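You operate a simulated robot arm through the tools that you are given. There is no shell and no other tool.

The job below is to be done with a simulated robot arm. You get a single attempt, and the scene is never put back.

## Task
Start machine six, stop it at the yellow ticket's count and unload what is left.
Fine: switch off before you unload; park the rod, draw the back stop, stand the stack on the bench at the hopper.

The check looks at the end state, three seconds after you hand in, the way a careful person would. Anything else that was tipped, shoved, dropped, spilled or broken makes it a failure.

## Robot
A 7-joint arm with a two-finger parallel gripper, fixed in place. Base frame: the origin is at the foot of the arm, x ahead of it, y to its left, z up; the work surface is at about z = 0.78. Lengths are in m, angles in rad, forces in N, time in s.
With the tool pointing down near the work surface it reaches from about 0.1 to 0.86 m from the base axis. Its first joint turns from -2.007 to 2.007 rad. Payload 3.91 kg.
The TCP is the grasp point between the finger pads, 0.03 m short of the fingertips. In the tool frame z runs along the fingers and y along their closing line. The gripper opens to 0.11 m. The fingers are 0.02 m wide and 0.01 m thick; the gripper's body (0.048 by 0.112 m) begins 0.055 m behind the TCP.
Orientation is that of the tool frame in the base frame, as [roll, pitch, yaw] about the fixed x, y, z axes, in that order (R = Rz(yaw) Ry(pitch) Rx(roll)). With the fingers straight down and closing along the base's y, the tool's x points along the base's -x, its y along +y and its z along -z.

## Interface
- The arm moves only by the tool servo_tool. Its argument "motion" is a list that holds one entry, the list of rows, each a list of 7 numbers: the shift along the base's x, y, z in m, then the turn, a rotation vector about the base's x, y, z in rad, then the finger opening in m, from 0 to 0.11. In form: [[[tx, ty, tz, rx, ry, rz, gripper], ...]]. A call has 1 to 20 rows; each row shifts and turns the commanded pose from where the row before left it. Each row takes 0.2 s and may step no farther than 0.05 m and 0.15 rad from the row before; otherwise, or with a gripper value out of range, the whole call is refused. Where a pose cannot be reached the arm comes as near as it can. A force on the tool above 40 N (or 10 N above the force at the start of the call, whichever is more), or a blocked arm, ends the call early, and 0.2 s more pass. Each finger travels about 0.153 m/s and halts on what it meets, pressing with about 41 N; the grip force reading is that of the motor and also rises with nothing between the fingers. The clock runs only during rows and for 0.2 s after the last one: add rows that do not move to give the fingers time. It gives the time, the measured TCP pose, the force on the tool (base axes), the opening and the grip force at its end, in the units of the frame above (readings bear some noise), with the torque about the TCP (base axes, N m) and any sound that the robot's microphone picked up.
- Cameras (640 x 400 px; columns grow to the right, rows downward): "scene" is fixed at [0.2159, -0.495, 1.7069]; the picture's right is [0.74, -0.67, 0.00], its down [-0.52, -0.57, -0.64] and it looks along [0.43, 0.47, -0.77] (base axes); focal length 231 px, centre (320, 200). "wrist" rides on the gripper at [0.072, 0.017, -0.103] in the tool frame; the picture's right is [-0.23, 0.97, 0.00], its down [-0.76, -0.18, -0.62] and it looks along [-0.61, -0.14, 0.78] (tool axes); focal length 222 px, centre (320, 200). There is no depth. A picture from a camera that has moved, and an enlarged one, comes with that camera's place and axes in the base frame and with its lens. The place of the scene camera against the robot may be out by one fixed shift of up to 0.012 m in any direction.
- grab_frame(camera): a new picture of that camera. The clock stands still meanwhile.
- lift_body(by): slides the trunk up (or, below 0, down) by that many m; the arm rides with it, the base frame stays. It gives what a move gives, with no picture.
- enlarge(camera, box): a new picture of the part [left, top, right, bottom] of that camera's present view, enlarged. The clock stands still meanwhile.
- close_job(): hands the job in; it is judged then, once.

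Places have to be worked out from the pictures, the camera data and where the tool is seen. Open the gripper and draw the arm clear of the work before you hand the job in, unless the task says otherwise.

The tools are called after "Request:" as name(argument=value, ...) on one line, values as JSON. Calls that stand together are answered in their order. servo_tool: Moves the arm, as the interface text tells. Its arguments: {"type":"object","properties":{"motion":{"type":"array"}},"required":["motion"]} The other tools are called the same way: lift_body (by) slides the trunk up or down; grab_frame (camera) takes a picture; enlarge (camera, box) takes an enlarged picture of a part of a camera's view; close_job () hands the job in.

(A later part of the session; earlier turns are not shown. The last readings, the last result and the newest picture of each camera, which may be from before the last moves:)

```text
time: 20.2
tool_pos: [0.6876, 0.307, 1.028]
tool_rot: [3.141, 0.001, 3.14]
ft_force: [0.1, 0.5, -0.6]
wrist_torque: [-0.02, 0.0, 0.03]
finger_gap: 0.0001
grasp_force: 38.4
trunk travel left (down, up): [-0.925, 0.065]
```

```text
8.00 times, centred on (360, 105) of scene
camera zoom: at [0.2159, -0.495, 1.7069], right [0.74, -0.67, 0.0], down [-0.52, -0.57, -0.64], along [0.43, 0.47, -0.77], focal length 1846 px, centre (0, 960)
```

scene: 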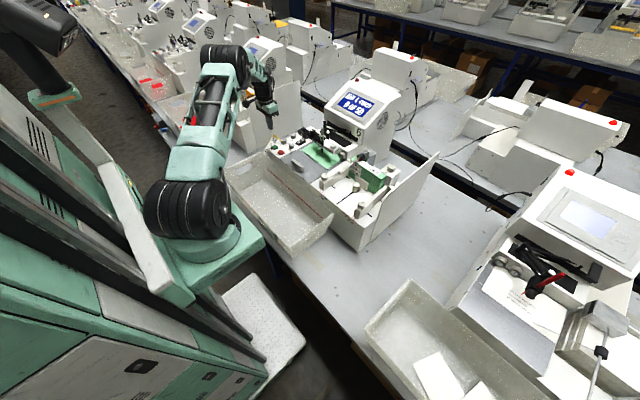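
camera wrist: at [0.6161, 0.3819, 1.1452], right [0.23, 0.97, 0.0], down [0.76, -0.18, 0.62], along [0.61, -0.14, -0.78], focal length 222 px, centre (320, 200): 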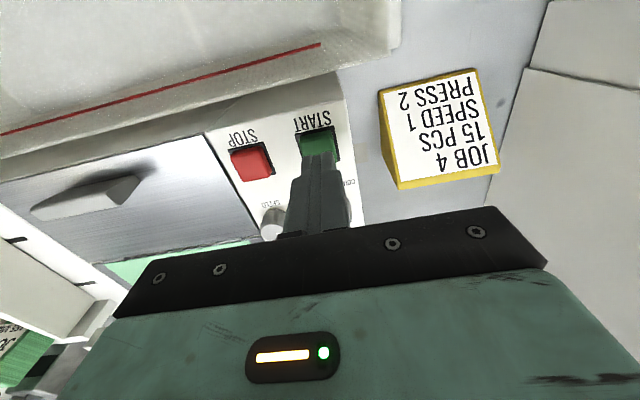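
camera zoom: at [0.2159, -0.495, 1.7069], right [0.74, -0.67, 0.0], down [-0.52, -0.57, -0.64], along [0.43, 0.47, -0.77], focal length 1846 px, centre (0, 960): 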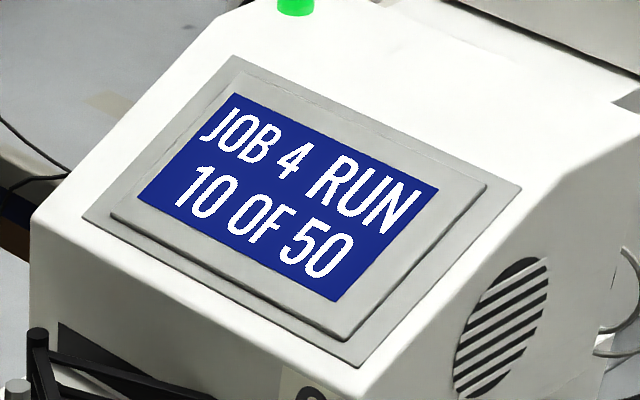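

10 appeared at about 20 s, so the period is about 5.8 s and 15 is due near 25.7 s. I'll wait 4.2 s and then step finely.

Request:
servo_tool(motion=[[[0, 0, 0, 0, 0, 0, 0.0], [0, 0, 0, 0, 0, 0, 0.0], [0, 0, 0, 0, 0, 0, 0.0], [0, 0, 0, 0, 0, 0, 0.0], [0, 0, 0, 0, 0, 0, 0.0], [0, 0, 0, 0, 0, 0, 0.0], [0, 0, 0, 0, 0, 0, 0.0], [0, 0, 0, 0, 0, 0, 0.0], [0, 0, 0, 0, 0, 0, 0.0], [0, 0, 0, 0, 0, 0, 0.0], [0, 0, 0, 0, 0, 0, 0.0], [0, 0, 0, 0, 0, 0, 0.0], [0, 0, 0, 0, 0, 0, 0.0], [0, 0, 0, 0, 0, 0, 0.0], [0, 0, 0, 0, 0, 0, 0.0], [0, 0, 0, 0, 0, 0, 0.0], [0, 0, 0, 0, 0, 0, 0.0], [0, 0, 0, 0, 0, 0, 0.0], [0, 0, 0, 0, 0, 0, 0.0], [0, 0, 0, 0, 0, 0, 0.0]]])

Request:
enlarge(camera="scene", box=[320, 80, 400, 130])

```text
time: 24.4
tool_pos: [0.6883, 0.3074, 1.0275]
tool_rot: [3.142, 0.001, 3.14]
ft_force: [-0.1, -0.4, -0.1]
wrist_torque: [0.0, -0.03, 0.0]
finger_gap: 0.0001
grasp_force: 37.9
trunk travel left (down, up): [-0.925, 0.065]
```

```text
8.00 times, centred on (360, 105) of scene
camera zoom: at [0.2159, -0.495, 1.7069], right [0.74, -0.67, 0.0], down [-0.52, -0.57, -0.64], along [0.43, 0.47, -0.77], focal length 1846 px, centre (0, 960)
```

zoom: 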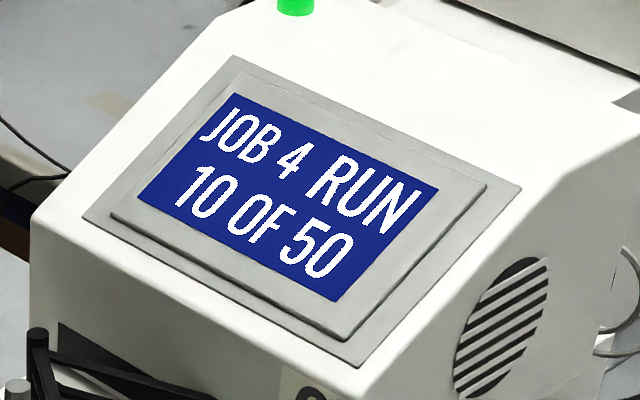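

Still 10 at 24.4 s as predicted. I'll step 0.6 s at a time now.

Request:
servo_tool(motion=[[[0, 0, 0, 0, 0, 0, 0.0], [0, 0, 0, 0, 0, 0, 0.0], [0, 0, 0, 0, 0, 0, 0.0]]])

Request:
enlarge(camera="scene", box=[320, 80, 400, 130])

```text
time: 25.2
tool_pos: [0.6868, 0.3083, 1.0276]
tool_rot: [3.141, 0.0, 3.139]
ft_force: [-0.4, -0.5, 0.0]
wrist_torque: [0.02, 0.01, -0.02]
finger_gap: 0.0001
grasp_force: 37.3
trunk travel left (down, up): [-0.925, 0.065]
```

```text
8.00 times, centred on (360, 105) of scene
camera zoom: at [0.2159, -0.495, 1.7069], right [0.74, -0.67, 0.0], down [-0.52, -0.57, -0.64], along [0.43, 0.47, -0.77], focal length 1846 px, centre (0, 960)
```

zoom: 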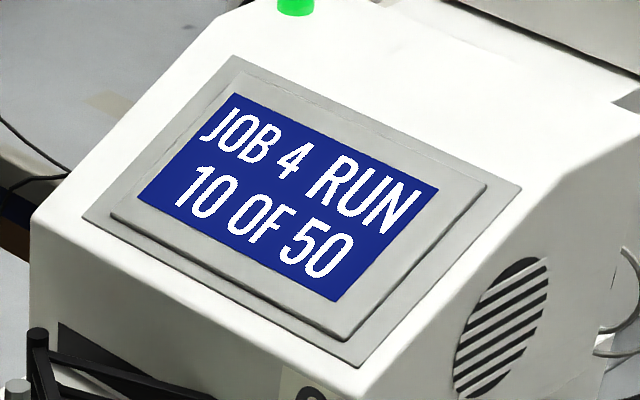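

Still 10 at 25.2 s. Next short step.

Request:
servo_tool(motion=[[[0, 0, 0, 0, 0, 0, 0.0], [0, 0, 0, 0, 0, 0, 0.0]]])

Request:
enlarge(camera="scene", box=[320, 80, 400, 130])

```text
time: 25.8
tool_pos: [0.6865, 0.3071, 1.0279]
tool_rot: [3.14, 0.001, 3.139]
ft_force: [-0.3, 0.8, 0.3]
wrist_torque: [-0.01, 0.01, 0.04]
finger_gap: 0.0001
grasp_force: 38.2
trunk travel left (down, up): [-0.925, 0.065]
```

```text
8.00 times, centred on (360, 105) of scene
camera zoom: at [0.2159, -0.495, 1.7069], right [0.74, -0.67, 0.0], down [-0.52, -0.57, -0.64], along [0.43, 0.47, -0.77], focal length 1846 px, centre (0, 960)
```

zoom: 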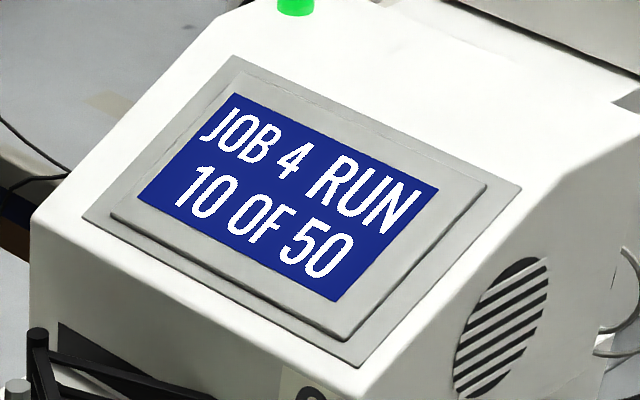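

Still 10 at 25.8 s. Next short step.

Request:
servo_tool(motion=[[[0, 0, 0, 0, 0, 0, 0.0], [0, 0, 0, 0, 0, 0, 0.0]]])

Request:
enlarge(camera="scene", box=[320, 80, 400, 130])

```text
time: 26.4
tool_pos: [0.6875, 0.3089, 1.0288]
tool_rot: [3.142, 0.0, 3.14]
ft_force: [1.1, 0.2, 0.1]
wrist_torque: [0.03, 0.01, 0.01]
finger_gap: 0.0
grasp_force: 37.5
trunk travel left (down, up): [-0.925, 0.065]
```

```text
8.00 times, centred on (360, 105) of scene
camera zoom: at [0.2159, -0.495, 1.7069], right [0.74, -0.67, 0.0], down [-0.52, -0.57, -0.64], along [0.43, 0.47, -0.77], focal length 1846 px, centre (0, 960)
```

zoom: 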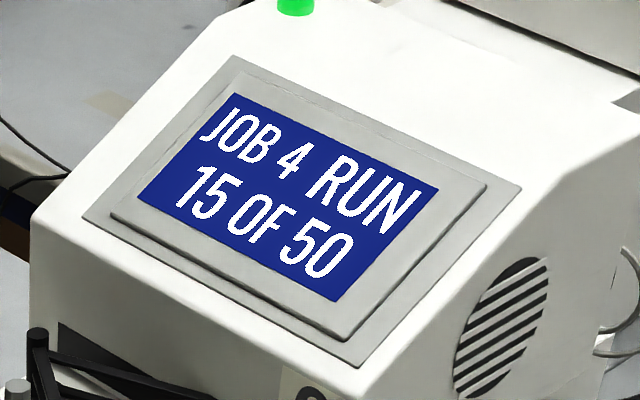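

The display just reached 15 of 50, the ticket's count. I press STOP now.

Request:
servo_tool(motion=[[[0, 0, -0.008, 0, 0, 0, 0.0], [0, 0, -0.006, 0, 0, 0, 0.0]]])

Request:
enlarge(camera="scene", box=[240, 80, 400, 180])

```text
time: 27.0
tool_pos: [0.688, 0.3071, 1.0158]
tool_rot: [-3.141, 0.002, -3.141]
ft_force: [-3.2, -2.5, 8.9]
wrist_torque: [-0.07, 0.1, 0.03]
finger_gap: 0.0
grasp_force: 37.3
trunk travel left (down, up): [-0.925, 0.065]
heard: click
```

```text
4.00 times, centred on (320, 130) of scene
camera zoom: at [0.2159, -0.495, 1.7069], right [0.74, -0.67, 0.0], down [-0.52, -0.57, -0.64], along [0.43, 0.47, -0.77], focal length 923 px, centre (320, 480)
```

zoom: 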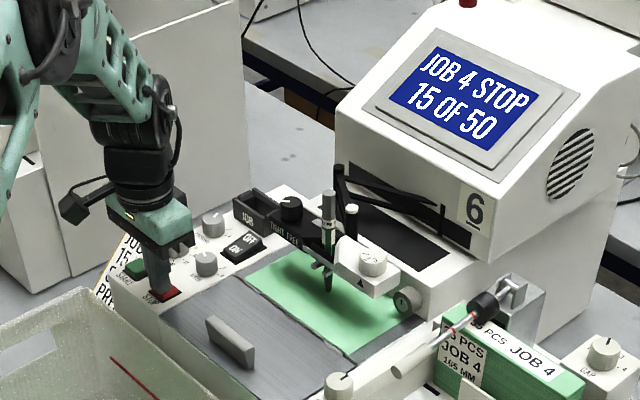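

STOP clicked; the display says "JOB 4 STOP 15 OF 50" and the lamp turned red. Next is the ON/OFF rocker: its raised OFF end triangulates to (0.832, 0.310, 0.993), so I'll lift off and move forward at a safe height to check reach and alignment.

Request:
servo_tool(motion=[[[0, 0, 0.04, 0, 0, 0, 0.0], [0, 0, 0.035, 0, 0, 0, 0.0], [0.045, 0, 0, 0, 0, 0, 0.0], [0.045, 0.001, 0, 0, 0, 0, 0.0], [0.03, 0.001, 0, 0, 0, 0, 0.0], [0, 0, 0, 0, 0, 0, 0.0]]])

Request:
grab_frame(camera="wrist")

Request:
enlarge(camera="scene", box=[240, 80, 400, 180])

```text
time: 28.4
tool_pos: [0.7996, 0.3101, 1.0893]
tool_rot: [-3.141, 0.001, 3.141]
ft_force: [-0.6, 0.2, 0.2]
wrist_torque: [-0.01, -0.01, -0.01]
finger_gap: 0.0001
grasp_force: 38.0
out of reach, approached as far as the arm can: row 5
trunk travel left (down, up): [-0.925, 0.065]
```

```text
taken
camera wrist: at [0.7261, 0.327, 1.1929], right [0.23, 0.97, 0.0], down [0.76, -0.18, 0.62], along [0.61, -0.14, -0.78], focal length 222 px, centre (320, 200)
```

wrist: 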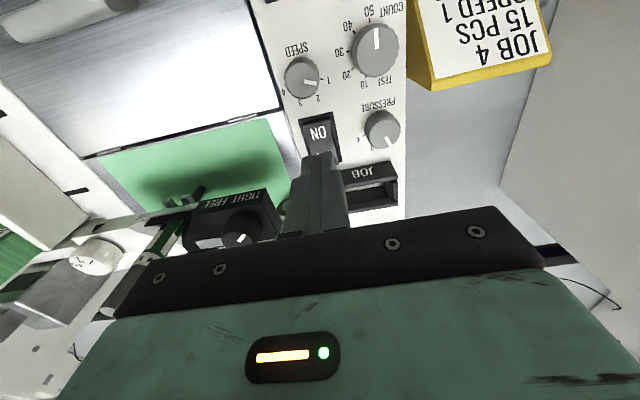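

```text
4.00 times, centred on (320, 130) of scene
camera zoom: at [0.2159, -0.495, 1.7069], right [0.74, -0.67, 0.0], down [-0.52, -0.57, -0.64], along [0.43, 0.47, -0.77], focal length 923 px, centre (320, 480)
```

zoom: 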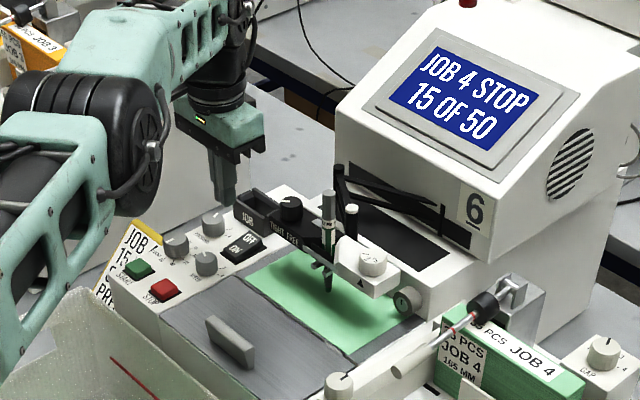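

The straight-down reach ends at about 0.858 m radius, so the OFF end of the rocker (radius 0.888) needs a tilted tool. I'll back off a little and tilt the fingers forward by 0.45 rad.

Request:
servo_tool(motion=[[[-0.03, 0, 0.01, 0, 0, 0, 0.0], [-0.01, 0, 0, 0, -0.15, 0, 0.0], [0, 0, 0, 0, -0.15, 0, 0.0], [0, 0, 0, 0, -0.15, 0, 0.0], [0, 0, 0, 0, 0, 0, 0.0]]])

Request:
grab_frame(camera="wrist")

Request:
grab_frame(camera="scene")

```text
time: 29.6
tool_pos: [0.7589, 0.3113, 1.1]
tool_rot: [-3.141, 0.45, 3.141]
ft_force: [-0.6, -0.3, 0.3]
wrist_torque: [0.0, 0.02, -0.01]
finger_gap: 0.0
grasp_force: 37.4
trunk travel left (down, up): [-0.925, 0.065]
```

```text
taken
camera wrist: at [0.6479, 0.3274, 1.1615], right [0.21, 0.97, 0.1], down [0.41, -0.18, 0.89], along [0.89, -0.14, -0.44], focal length 222 px, centre (320, 200)
```

wrist: 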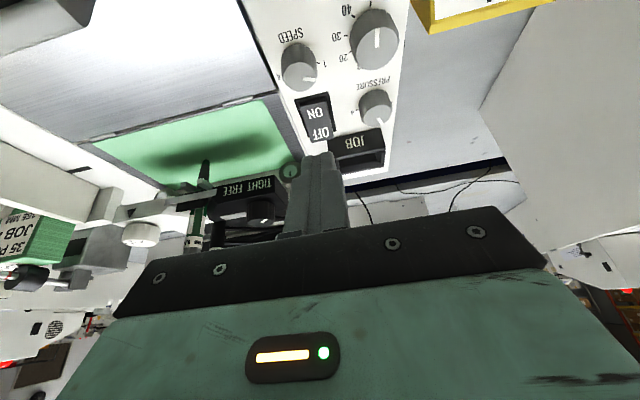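

```text
taken
```

scene: 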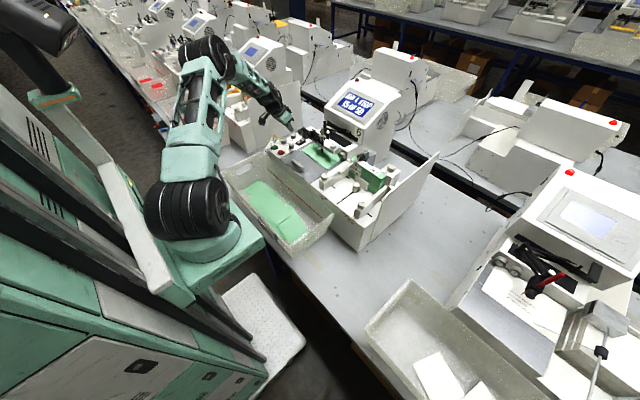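

Green cards now lie in the bin and the hopper stack label reads 35 PCS. I'll enlarge the rocker to locate its OFF end precisely.

Request:
enlarge(camera="wrist", box=[270, 80, 400, 180])

Request:
enlarge(camera="scene", box=[265, 110, 345, 160])

```text
4.00 times, centred on (335, 130) of wrist
camera zoom: at [0.6479, 0.3274, 1.1615], right [0.21, 0.97, 0.1], down [0.41, -0.18, 0.89], along [0.89, -0.14, -0.44], focal length 888 px, centre (260, 480)
```

zoom: 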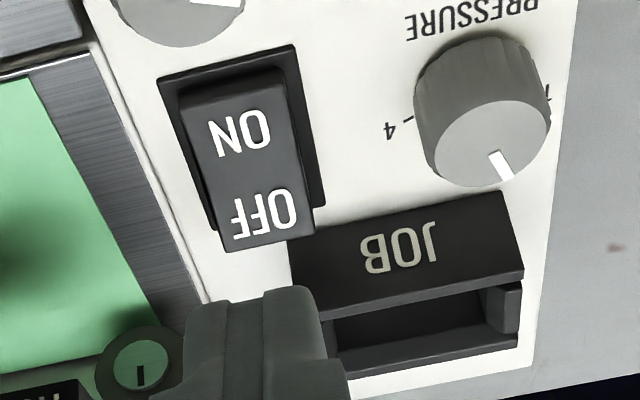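

```text
8.00 times, centred on (305, 135) of scene
camera zoom: at [0.2159, -0.495, 1.7069], right [0.74, -0.67, 0.0], down [-0.52, -0.57, -0.64], along [0.43, 0.47, -0.77], focal length 1846 px, centre (440, 720)
```

zoom: 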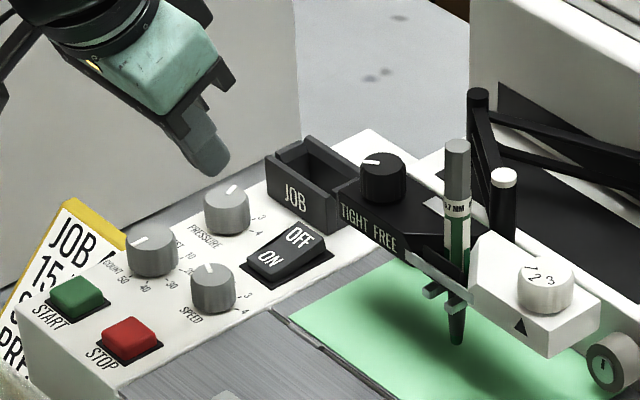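

The OFF end is at about (0.834, 0.308, 0.993), with the JOB box face safely behind at x 0.874. I'll bring the tilted fingertips to about 2 cm above it.

Request:
servo_tool(motion=[[[0.0355, -0.002, -0.015, 0, 0, 0, 0.0], [0.0345, -0.001, -0.015, 0, 0, 0, 0.0], [0, 0, -0.025, 0, 0, 0, 0.0], [0, 0, 0, 0, 0, 0, 0.0]]])

Request:
enlarge(camera="wrist", box=[250, 90, 400, 190])

Request:
enlarge(camera="scene", box=[265, 110, 345, 160])

```text
time: 30.6
tool_pos: [0.8285, 0.3065, 1.0446]
tool_rot: [3.14, 0.45, -3.141]
ft_force: [0.8, 0.2, -0.2]
wrist_torque: [0.03, -0.02, 0.0]
finger_gap: 0.0002
grasp_force: 37.8
trunk travel left (down, up): [-0.925, 0.065]
```

```text
4.00 times, centred on (325, 140) of wrist
camera zoom: at [0.7182, 0.3232, 1.1062], right [0.21, 0.97, 0.1], down [0.41, -0.18, 0.89], along [0.89, -0.14, -0.44], focal length 888 px, centre (300, 440)
```

zoom: 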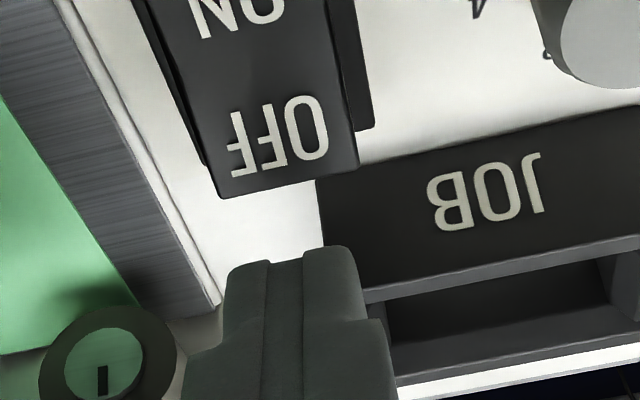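

```text
8.00 times, centred on (305, 135) of scene
camera zoom: at [0.2159, -0.495, 1.7069], right [0.74, -0.67, 0.0], down [-0.52, -0.57, -0.64], along [0.43, 0.47, -0.77], focal length 1846 px, centre (440, 720)
```

zoom: 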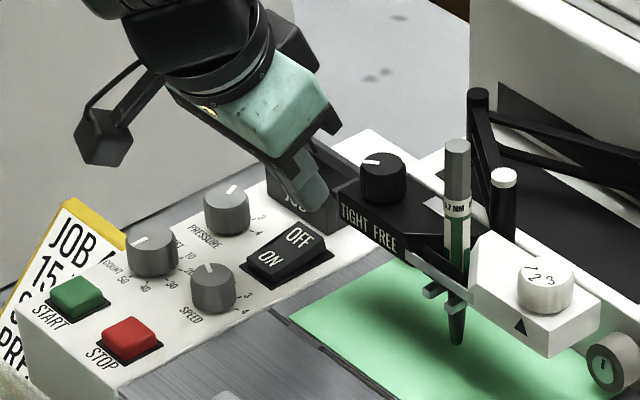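

Alignment is good: the fingertip edge is over the OFF end. I'll press straight down in small steps and listen for the click.

Request:
servo_tool(motion=[[[0.003, 0, -0.015, 0, 0, 0, 0.0], [0, 0, -0.006, 0, 0, 0, 0.0], [0, 0, -0.005, 0, 0, 0, 0.0], [0, 0, -0.004, 0, 0, 0, 0.0]]])

Request:
enlarge(camera="scene", box=[240, 80, 400, 180])

Request:
enlarge(camera="wrist", box=[250, 90, 400, 190])

```text
time: 31.6
tool_pos: [0.8317, 0.308, 1.0209]
tool_rot: [3.136, 0.457, 3.14]
ft_force: [-3.3, -4.2, 30.8]
wrist_torque: [-0.12, -0.01, -0.06]
finger_gap: 0.0001
grasp_force: 38.2
trunk travel left (down, up): [-0.925, 0.065]
```

```text
4.00 times, centred on (320, 130) of scene
camera zoom: at [0.2159, -0.495, 1.7069], right [0.74, -0.67, 0.0], down [-0.52, -0.57, -0.64], along [0.43, 0.47, -0.77], focal length 923 px, centre (320, 480)
```

zoom: 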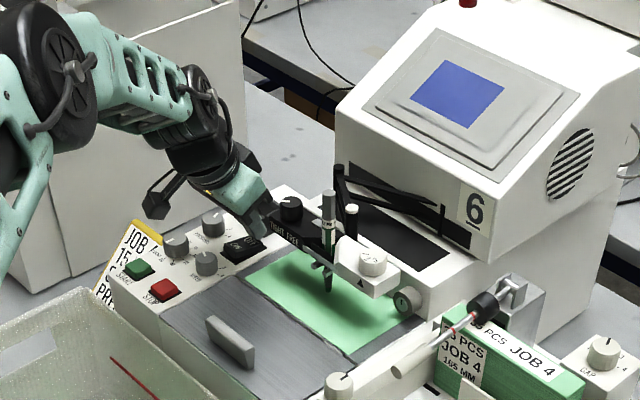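

```text
4.00 times, centred on (325, 140) of wrist
camera zoom: at [0.7214, 0.3245, 1.0817], right [0.2, 0.97, 0.1], down [0.41, -0.18, 0.89], along [0.89, -0.14, -0.43], focal length 888 px, centre (300, 440)
```

zoom: 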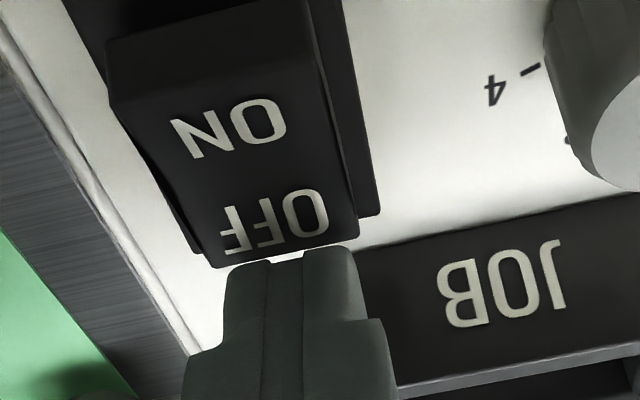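

The screen went blank and the rocker has tipped to OFF (31 N at the end stop). I'll lift off and back away, and look at the background machines for how a parked rod appears.

Request:
servo_tool(motion=[[[0, 0, 0.04, 0, 0, 0, 0.0], [-0.02, 0, 0.04, 0, 0, 0, 0.0], [-0.035, 0, 0.03, 0, 0, 0, 0.0], [-0.035, 0, 0.03, 0, 0, 0, 0.0], [-0.03, 0, 0.03, 0, 0, 0, 0.0]]])

Request:
enlarge(camera="scene", box=[265, 80, 395, 160])

Request:
enlarge(camera="scene", box=[260, 0, 380, 70])

Request:
enlarge(camera="scene", box=[420, 50, 640, 180])

Request:
enlarge(camera="scene", box=[325, 120, 445, 220])

```text
time: 32.8
tool_pos: [0.7094, 0.3071, 1.186]
tool_rot: [3.141, 0.448, 3.14]
ft_force: [0.3, -0.1, -0.7]
wrist_torque: [-0.05, 0.02, -0.01]
finger_gap: 0.0
grasp_force: 37.5
trunk travel left (down, up): [-0.925, 0.065]
```

```text
4.92 times, centred on (330, 120) of scene
camera zoom: at [0.2159, -0.495, 1.7069], right [0.74, -0.67, 0.0], down [-0.52, -0.57, -0.64], along [0.43, 0.47, -0.77], focal length 1136 px, centre (271, 594)
```

zoom: 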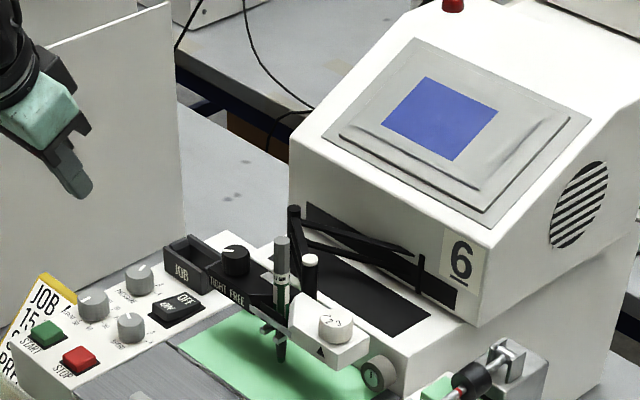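

```text
5.33 times, centred on (320, 35) of scene
camera zoom: at [0.2159, -0.495, 1.7069], right [0.74, -0.67, 0.0], down [-0.52, -0.57, -0.64], along [0.43, 0.47, -0.77], focal length 1231 px, centre (320, 1080)
```

zoom: 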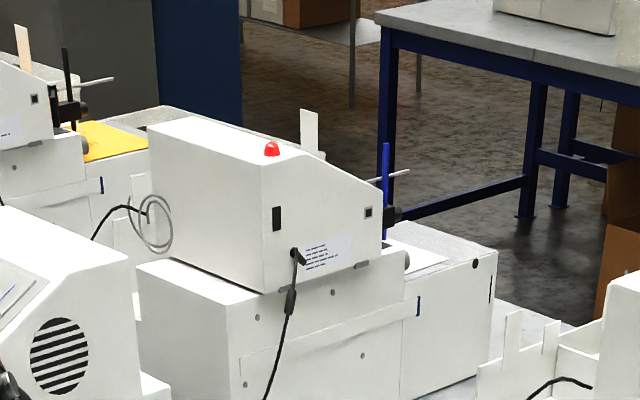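

```text
2.91 times, centred on (530, 115) of scene
camera zoom: at [0.2159, -0.495, 1.7069], right [0.74, -0.67, 0.0], down [-0.52, -0.57, -0.64], along [0.43, 0.47, -0.77], focal length 671 px, centre (-291, 447)
```

zoom: 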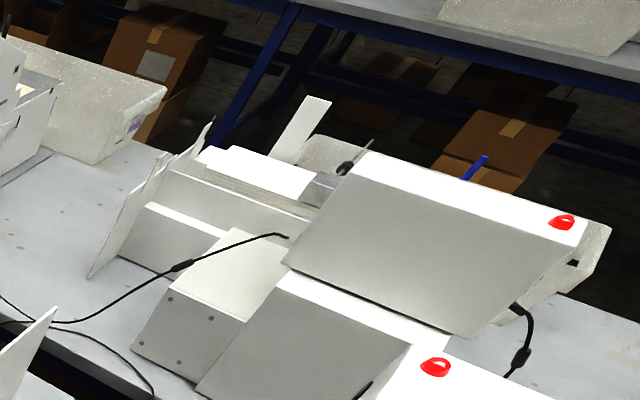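

```text
4.00 times, centred on (385, 170) of scene
camera zoom: at [0.2159, -0.495, 1.7069], right [0.74, -0.67, 0.0], down [-0.52, -0.57, -0.64], along [0.43, 0.47, -0.77], focal length 923 px, centre (60, 320)
```

zoom: 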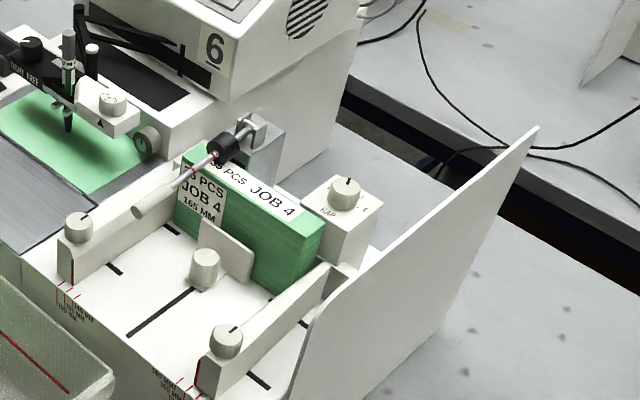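

The machine is off and the label reads 35 PCS JOB 4. Background machines don't clearly show a parked rod, but the hinge only allows swinging the rod up, so I'll go look at it closely from the front with the tool tilted.

Request:
servo_tool(motion=[[[-0.013, -0.0367, 0.0114, 0, 0, 0, 0.02], [-0.013, -0.0367, 0.0114, 0, 0, 0, 0.04], [-0.013, -0.0367, 0.0114, 0, 0, 0, 0.08], [-0.013, -0.0367, 0.0114, 0, 0, 0, 0.1], [-0.013, -0.0367, 0.0114, 0, 0, 0, 0.11], [-0.013, -0.0367, 0.0114, 0, 0, 0, 0.11], [-0.013, -0.0367, 0.0114, 0, 0, 0, 0.11], [-0.013, -0.0367, 0.0114, 0, 0, 0, 0.11], [-0.013, -0.0367, 0.0114, 0, 0, 0, 0.11], [-0.013, -0.0367, 0.0114, 0, 0, 0, 0.11], [0, 0, 0, 0, 0, 0, 0.11]]])

Request:
grab_frame(camera="wrist")

Request:
enlarge(camera="wrist", box=[220, 100, 420, 225])

```text
time: 35.2
tool_pos: [0.5784, -0.0607, 1.2985]
tool_rot: [3.141, 0.451, -3.14]
ft_force: [-0.2, -0.3, -1.1]
wrist_torque: [0.02, -0.02, 0.01]
finger_gap: 0.11
grasp_force: 0.1
trunk travel left (down, up): [-0.925, 0.065]
```

```text
taken
camera wrist: at [0.4674, -0.0443, 1.3608], right [0.21, 0.97, 0.1], down [0.41, -0.18, 0.89], along [0.89, -0.14, -0.44], focal length 222 px, centre (320, 200)
```

wrist: 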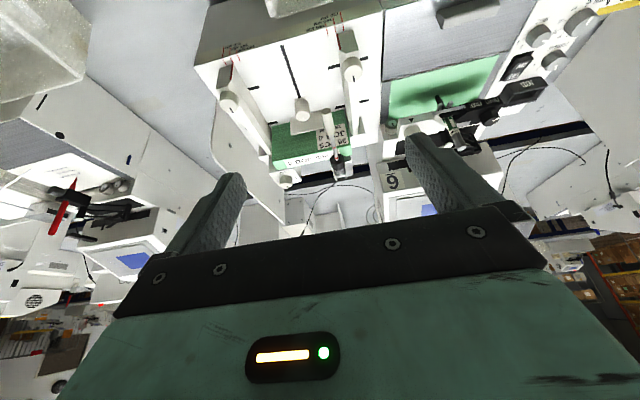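

```text
3.20 times, centred on (320, 162) of wrist
camera zoom: at [0.4674, -0.0443, 1.3608], right [0.21, 0.97, 0.1], down [0.41, -0.18, 0.89], along [0.89, -0.14, -0.44], focal length 711 px, centre (320, 320)
```

zoom: 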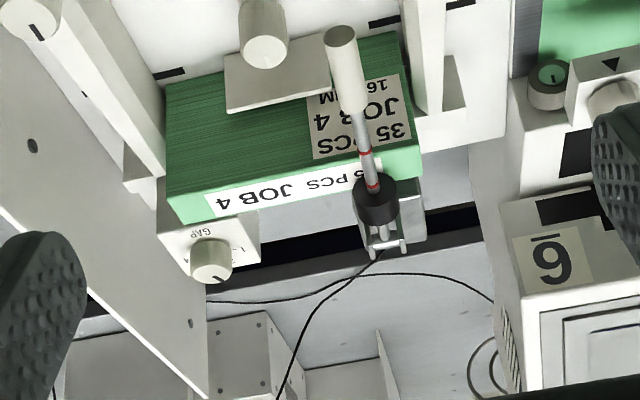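

The rod's pivot comes out at about (0.886, −0.059, 1.103) and the handle centre at (0.742, −0.059, 1.089), with open space behind the clevis. I'll approach the handle along the tool axis to 10 cm short and check.

Request:
servo_tool(motion=[[[0.03, 0.0004, -0.03, 0, 0, 0, 0.06], [0.03, 0.0004, -0.03, 0, 0, 0, 0.06], [0.03, 0.0004, -0.03, 0, 0, 0, 0.06], [0.03, 0.0005, -0.03, 0, 0, 0, 0.06], [0, 0, 0, 0, 0, 0, 0.06]]])

Request:
grab_frame(camera="wrist")

Request:
enlarge(camera="wrist", box=[250, 80, 410, 200])

Request:
enlarge(camera="scene", box=[300, 100, 420, 200])

```text
time: 36.4
tool_pos: [0.7001, -0.0586, 1.1785]
tool_rot: [3.142, 0.452, 3.14]
ft_force: [-0.6, 0.9, 0.5]
wrist_torque: [-0.01, -0.01, -0.01]
finger_gap: 0.0597
grasp_force: 0.0
trunk travel left (down, up): [-0.925, 0.065]
```

```text
taken
camera wrist: at [0.5899, -0.041, 1.2403], right [0.21, 0.97, 0.1], down [0.41, -0.18, 0.89], along [0.89, -0.14, -0.44], focal length 222 px, centre (320, 200)
```

wrist: 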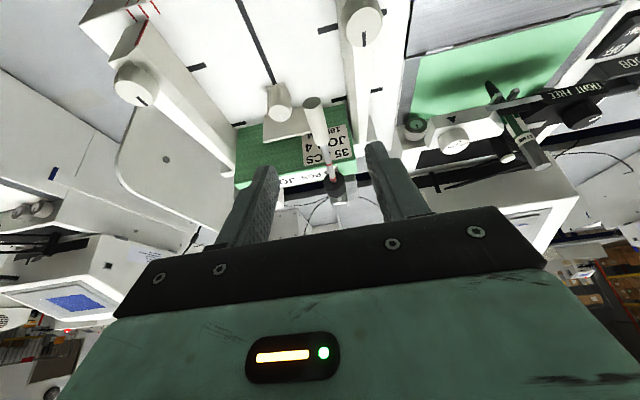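

```text
3.33 times, centred on (330, 140) of wrist
camera zoom: at [0.5899, -0.041, 1.2403], right [0.21, 0.97, 0.1], down [0.41, -0.18, 0.89], along [0.89, -0.14, -0.44], focal length 740 px, centre (287, 400)
```

zoom: 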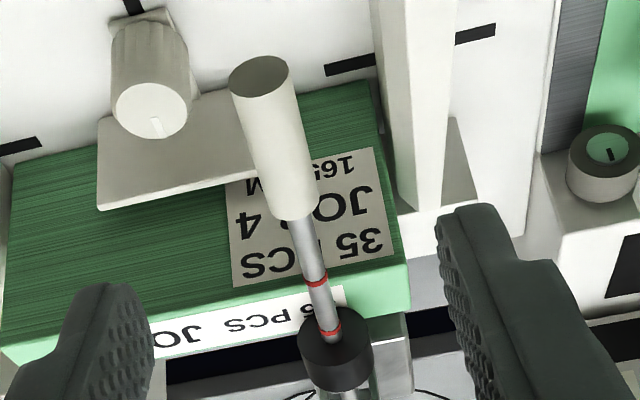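

```text
4.00 times, centred on (360, 150) of scene
camera zoom: at [0.2159, -0.495, 1.7069], right [0.74, -0.67, 0.0], down [-0.52, -0.57, -0.64], along [0.43, 0.47, -0.77], focal length 923 px, centre (160, 400)
```

zoom: 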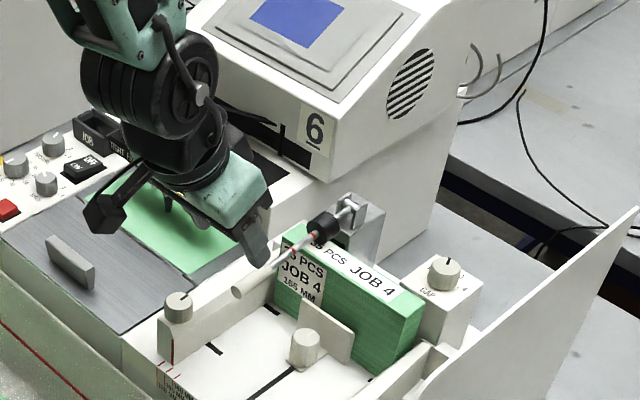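

The handle centre checks out at (0.740, −0.059, 1.089), right on the tool axis. I'll advance the 10 cm with the fingers open around it.

Request:
servo_tool(motion=[[[0.0145, 0, -0.03, 0, 0, 0, 0.06], [0.0145, 0, -0.03, 0, 0, 0, 0.06], [0.0125, -0.0005, -0.029, 0, 0, 0, 0.06], [0, 0, 0, 0, 0, 0, 0.06]]])

Request:
grab_frame(camera="wrist")

Request:
enlarge(camera="scene", box=[320, 120, 400, 190])

```text
time: 37.4
tool_pos: [0.7441, -0.0593, 1.0895]
tool_rot: [-3.141, 0.45, 3.139]
ft_force: [0.4, -0.1, 0.4]
wrist_torque: [0.0, 0.01, 0.01]
finger_gap: 0.0601
grasp_force: 0.2
trunk travel left (down, up): [-0.925, 0.065]
```

```text
taken
camera wrist: at [0.6323, -0.0419, 1.1515], right [0.21, 0.97, 0.1], down [0.41, -0.18, 0.89], along [0.89, -0.14, -0.44], focal length 222 px, centre (320, 200)
```

wrist: 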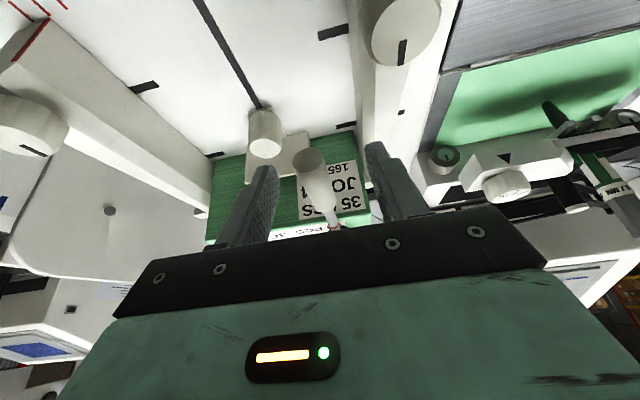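

```text
5.71 times, centred on (360, 155) of scene
camera zoom: at [0.2159, -0.495, 1.7069], right [0.74, -0.67, 0.0], down [-0.52, -0.57, -0.64], along [0.43, 0.47, -0.77], focal length 1319 px, centre (91, 457)
```

zoom: 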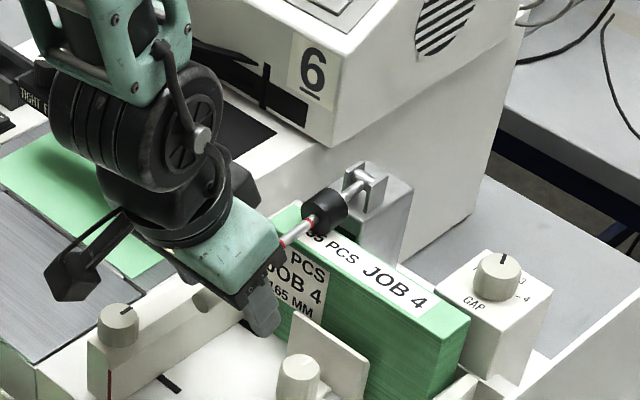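

The fingers straddle the handle. I'll close on it and check the gap.

Request:
servo_tool(motion=[[[0, 0, 0, 0, 0, 0, 0.0], [0, 0, 0, 0, 0, 0, 0.0], [0, 0, 0, 0, 0, 0, 0.0]]])

Request:
enlarge(camera="scene", box=[320, 120, 400, 190])

```text
time: 38.2
tool_pos: [0.7416, -0.06, 1.0911]
tool_rot: [3.141, 0.45, 3.14]
ft_force: [0.7, -7.5, -0.3]
wrist_torque: [-0.06, 0.06, -0.01]
finger_gap: 0.0154
grasp_force: 44.9
trunk travel left (down, up): [-0.925, 0.065]
```

```text
5.71 times, centred on (360, 155) of scene
camera zoom: at [0.2159, -0.495, 1.7069], right [0.74, -0.67, 0.0], down [-0.52, -0.57, -0.64], along [0.43, 0.47, -0.77], focal length 1319 px, centre (91, 457)
```

zoom: 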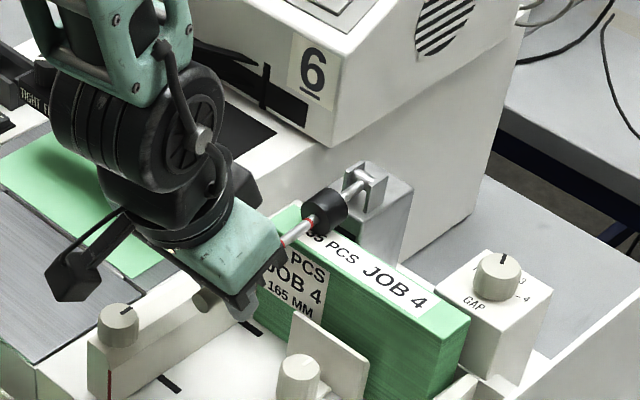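

The handle is held (gap 15.4 mm). I'll swing it up along the arc around the pivot in small steps to about 45°, tilting the tool along with it.

Request:
servo_tool(motion=[[[-0.0007, -0.0015, 0.0158, 0, -0.066, 0, 0.0], [0.001, 0, 0.0161, 0, -0.066, 0, 0.0], [0.0028, 0, 0.0156, 0, -0.066, 0, 0.0], [0.0045, 0, 0.0154, 0, -0.066, 0, 0.0], [0.0061, 0, 0.0146, 0, -0.066, 0, 0.0], [0.0078, 0, 0.0141, 0, -0.066, 0, 0.0], [0.0092, 0, 0.0129, 0, -0.066, 0, 0.0], [0.0107, 0, 0.012, 0, -0.066, 0, 0.0]]])

Request:
enlarge(camera="scene", box=[300, 90, 420, 190])

Request:
grab_frame(camera="wrist")

```text
time: 40.0
tool_pos: [0.7873, -0.0593, 1.2095]
tool_rot: [3.137, 0.986, 3.14]
ft_force: [0.0, -0.4, 0.2]
wrist_torque: [0.02, -0.04, -0.02]
finger_gap: 0.0
grasp_force: 37.5
trunk travel left (down, up): [-0.925, 0.065]
```

```text
4.00 times, centred on (360, 140) of scene
camera zoom: at [0.2159, -0.495, 1.7069], right [0.74, -0.67, 0.0], down [-0.52, -0.57, -0.64], along [0.43, 0.47, -0.77], focal length 923 px, centre (160, 440)
```

zoom: 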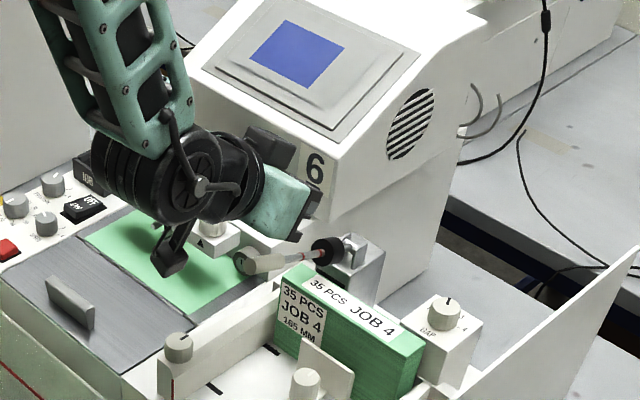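

```text
taken
camera wrist: at [0.6607, -0.0416, 1.2062], right [0.12, 0.97, 0.19], down [-0.1, -0.18, 0.98], along [0.99, -0.14, 0.07], focal length 222 px, centre (320, 200)
```

wrist: 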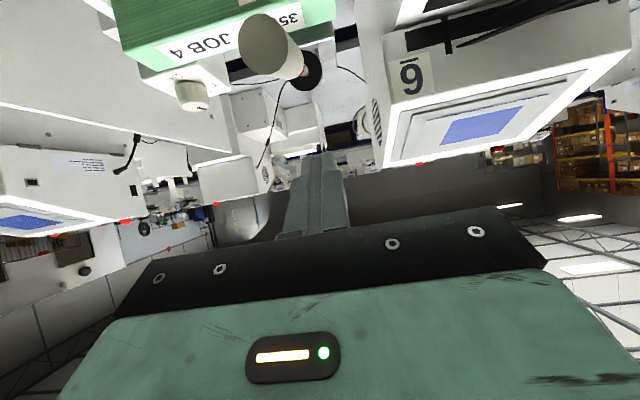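

The handle slipped out of the grip partway, yet the rod looks raised. I'll hold still a moment to see whether it stays up.

Request:
servo_tool(motion=[[[0, 0, 0, 0, 0, 0, 0.0], [0, 0, 0, 0, 0, 0, 0.0]]])

Request:
enlarge(camera="scene", box=[320, 110, 400, 180])

Request:
enlarge(camera="wrist", box=[200, 0, 400, 130])

```text
time: 40.6
tool_pos: [0.7855, -0.0589, 1.2076]
tool_rot: [3.139, 0.98, 3.141]
ft_force: [0.5, 0.1, 0.2]
wrist_torque: [0.03, 0.0, 0.03]
finger_gap: 0.0
grasp_force: 38.0
trunk travel left (down, up): [-0.925, 0.065]
```

```text
5.71 times, centred on (360, 145) of scene
camera zoom: at [0.2159, -0.495, 1.7069], right [0.74, -0.67, 0.0], down [-0.52, -0.57, -0.64], along [0.43, 0.47, -0.77], focal length 1319 px, centre (91, 514)
```

zoom: 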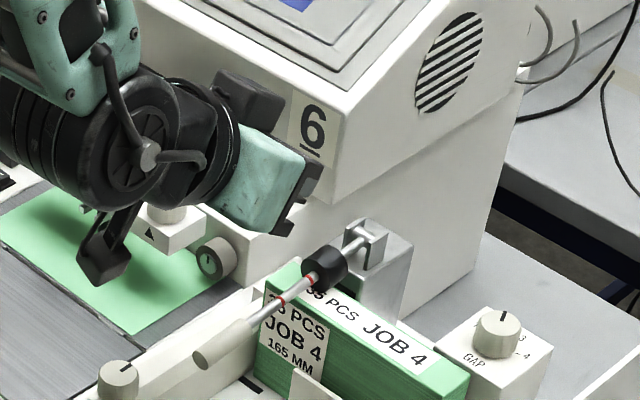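

```text
3.08 times, centred on (300, 65) of wrist
camera zoom: at [0.6587, -0.0428, 1.205], right [0.13, 0.97, 0.19], down [-0.09, -0.18, 0.98], along [0.99, -0.14, 0.07], focal length 684 px, centre (382, 615)
```

zoom: 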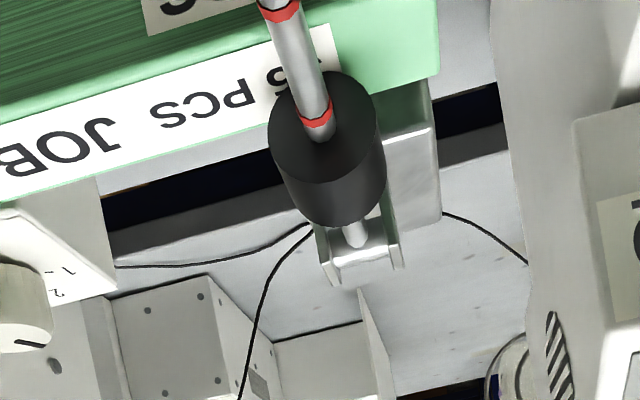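

The rod dropped back onto the stack, which hasn't moved. Since the hinge keeps the rod from sliding sideways, I'll lift it from underneath with closed fingers instead: first back off and go down in front of the handle.

Request:
servo_tool(motion=[[[-0.045, 0, 0, 0, 0, 0, 0.0], [-0.045, 0, 0, 0, 0, 0, 0.0], [-0.045, 0, 0, 0, 0, 0, 0.0], [0, 0, -0.045, 0, 0, 0, 0.0], [0, 0, -0.045, 0, 0, 0, 0.0], [0, 0, -0.0425, 0, 0, 0, 0.0], [0, 0, 0, 0, 0, 0, 0.0]]])

Request:
grab_frame(camera="wrist")

Request:
enlarge(camera="scene", box=[310, 110, 410, 195])

```text
time: 42.2
tool_pos: [0.6646, -0.0561, 1.0713]
tool_rot: [3.139, 0.977, 3.14]
ft_force: [-0.2, 0.8, 0.0]
wrist_torque: [0.02, -0.01, 0.02]
finger_gap: 0.0001
grasp_force: 37.2
out of reach, approached as far as the arm can: row 3
trunk travel left (down, up): [-0.925, 0.065]
```

```text
taken
camera wrist: at [0.5383, -0.0395, 1.0697], right [0.13, 0.97, 0.19], down [-0.09, -0.18, 0.98], along [0.99, -0.14, 0.07], focal length 222 px, centre (320, 200)
```

wrist: 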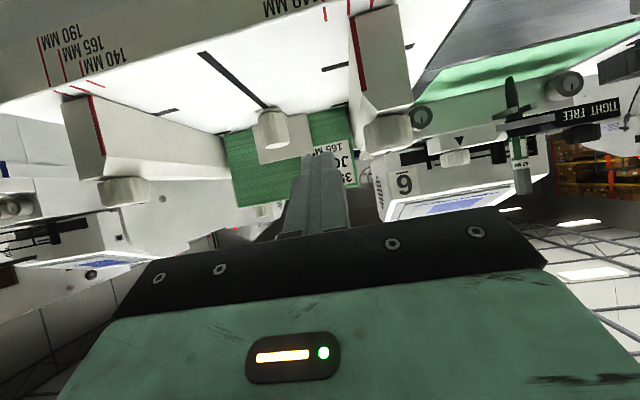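

```text
4.71 times, centred on (360, 152) of scene
camera zoom: at [0.2159, -0.495, 1.7069], right [0.74, -0.67, 0.0], down [-0.52, -0.57, -0.64], along [0.43, 0.47, -0.77], focal length 1086 px, centre (132, 424)
```

zoom: 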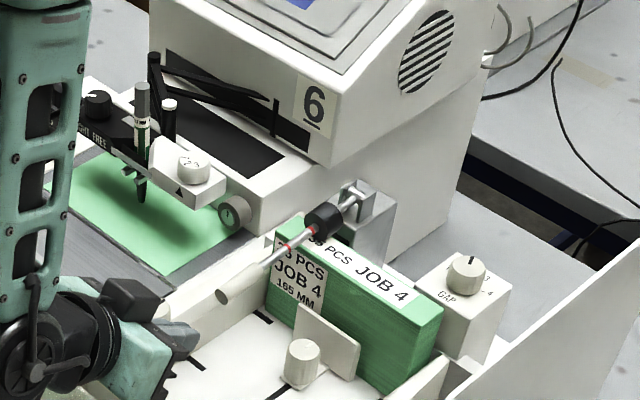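

The hand is now in front of and slightly below the handle (TCP 0.665, −0.056, 1.071), with a retract limit noted. I'll move forward 3 cm and check how the command and measured pose agree.

Request:
servo_tool(motion=[[[0.015, -0.003, 0, 0, 0, 0, 0.0], [0.015, 0, 0, 0, 0, 0, 0.0], [0, 0, 0, 0, 0, 0, 0.0]]])

Request:
enlarge(camera="scene", box=[310, 110, 410, 195])

Request:
grab_frame(camera="wrist")

```text
time: 43.0
tool_pos: [0.6955, -0.059, 1.0726]
tool_rot: [3.141, 0.978, 3.14]
ft_force: [0.5, 0.3, 0.4]
wrist_torque: [-0.03, 0.03, -0.01]
finger_gap: 0.0
grasp_force: 37.6
trunk travel left (down, up): [-0.925, 0.065]
```

```text
4.71 times, centred on (360, 152) of scene
camera zoom: at [0.2159, -0.495, 1.7069], right [0.74, -0.67, 0.0], down [-0.52, -0.57, -0.64], along [0.43, 0.47, -0.77], focal length 1086 px, centre (132, 424)
```

zoom: 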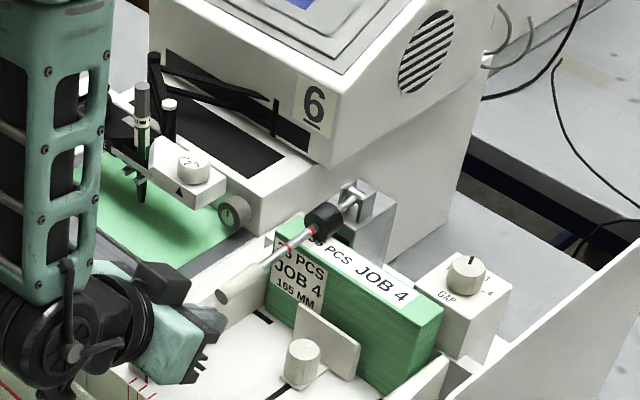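

```text
taken
camera wrist: at [0.568, -0.0427, 1.0705], right [0.13, 0.97, 0.19], down [-0.09, -0.18, 0.98], along [0.99, -0.14, 0.07], focal length 222 px, centre (320, 200)
```

wrist: 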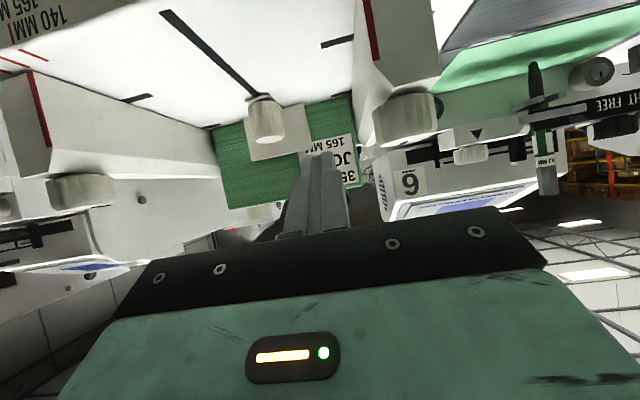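

The command tracks the measured pose, and the fingertips are now just below the handle's end. I'll slide under it another 1.4 cm and lift it along the arc to about 34°, slowly.

Request:
servo_tool(motion=[[[0.0135, 0, 0, 0, 0, 0, 0.0], [-0.001, 0, 0.0128, 0, 0, 0, 0.0], [-0.001, 0, 0.0128, 0, 0, 0, 0.0], [0.0006, 0, 0.0115, 0, 0, 0, 0.0], [0.0007, 0, 0.0114, 0, 0, 0, 0.0], [0.0022, 0, 0.0114, 0, 0, 0, 0.0], [0.0023, 0, 0.0113, 0, 0, 0, 0.0], [0.0038, 0, 0.0109, 0, 0, 0, 0.0], [0.0038, 0, 0.0108, 0, 0, 0, 0.0], [0.0052, 0, 0.0103, 0, 0, 0, 0.0], [0.0053, 0, 0.0103, 0, 0, 0, 0.0]]])

Request:
enlarge(camera="scene", box=[310, 100, 410, 185])

Request:
grab_frame(camera="wrist")

```text
time: 45.4
tool_pos: [0.7309, -0.0598, 1.1856]
tool_rot: [3.141, 0.977, 3.141]
ft_force: [-0.5, 0.2, -0.5]
wrist_torque: [-0.01, 0.01, -0.02]
finger_gap: 0.0002
grasp_force: 37.4
trunk travel left (down, up): [-0.925, 0.065]
```

```text
4.71 times, centred on (360, 142) of scene
camera zoom: at [0.2159, -0.495, 1.7069], right [0.74, -0.67, 0.0], down [-0.52, -0.57, -0.64], along [0.43, 0.47, -0.77], focal length 1086 px, centre (132, 471)
```

zoom: 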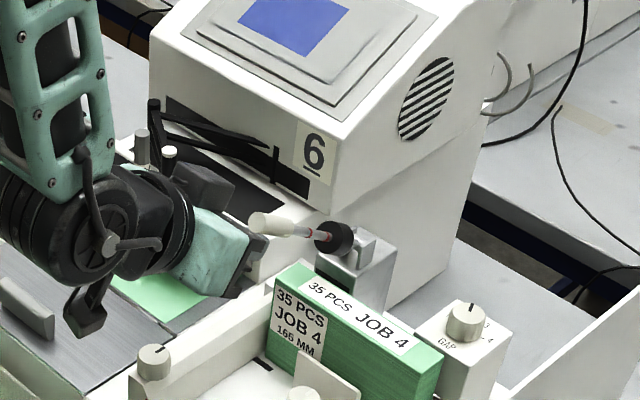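

```text
taken
camera wrist: at [0.6034, -0.0425, 1.184], right [0.13, 0.97, 0.19], down [-0.09, -0.18, 0.98], along [0.99, -0.14, 0.07], focal length 222 px, centre (320, 200)
```

wrist: 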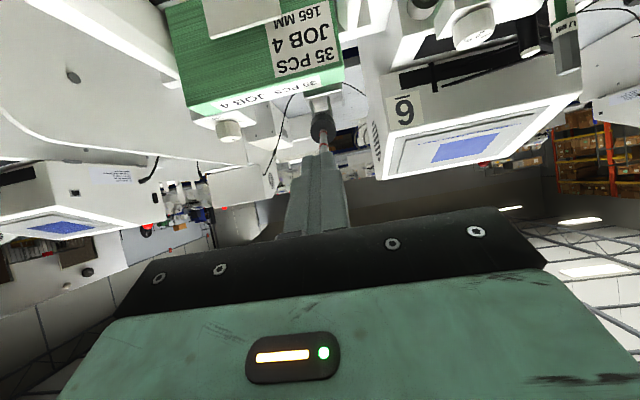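

The rod is riding on the fingertips at roughly 35–40° with almost no load. I'll continue the arc to about 82°.

Request:
servo_tool(motion=[[[0.0057, 0, 0.0083, 0, 0, 0, 0.0], [0.0058, 0, 0.0083, 0, 0, 0, 0.0], [0.007, 0, 0.0075, 0, 0, 0, 0.0], [0.0069, 0, 0.0074, 0, 0, 0, 0.0], [0.0078, 0, 0.0064, 0, 0, 0, 0.0], [0.0079, 0, 0.0064, 0, 0, 0, 0.0], [0.0086, 0, 0.0052, 0, 0, 0, 0.0], [0.0087, 0, 0.0052, 0, 0, 0, 0.0], [0.0093, 0, 0.004, 0, 0, 0, 0.0], [0.0093, 0, 0.004, 0, 0, 0, 0.0], [0.0098, 0, 0.0027, 0, 0, 0, 0.0], [0.0098, 0, 0.0026, 0, 0, 0, 0.0]]])

Request:
enlarge(camera="scene", box=[310, 100, 410, 185])

Request:
grab_frame(camera="wrist")

```text
time: 48.0
tool_pos: [0.8245, -0.0591, 1.2537]
tool_rot: [3.141, 0.977, 3.14]
ft_force: [-0.2, -0.1, 0.0]
wrist_torque: [0.01, 0.02, 0.02]
finger_gap: 0.0
grasp_force: 37.3
trunk travel left (down, up): [-0.925, 0.065]
```

```text
4.71 times, centred on (360, 142) of scene
camera zoom: at [0.2159, -0.495, 1.7069], right [0.74, -0.67, 0.0], down [-0.52, -0.57, -0.64], along [0.43, 0.47, -0.77], focal length 1086 px, centre (132, 471)
```

zoom: 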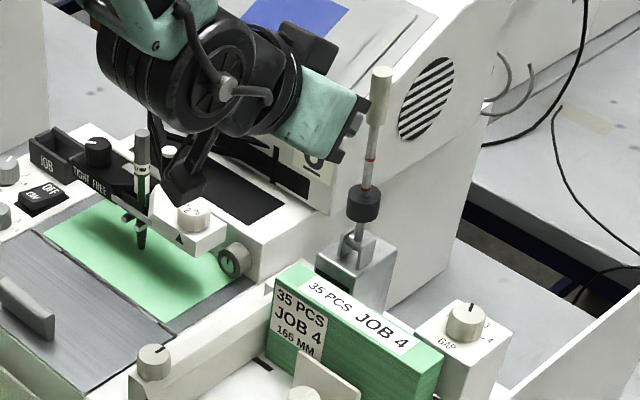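

```text
taken
camera wrist: at [0.6993, -0.0424, 1.2519], right [0.13, 0.97, 0.19], down [-0.09, -0.18, 0.98], along [0.99, -0.14, 0.07], focal length 222 px, centre (320, 200)
```

wrist: 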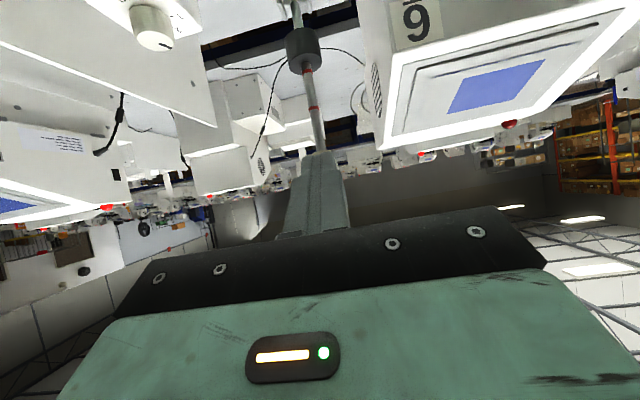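

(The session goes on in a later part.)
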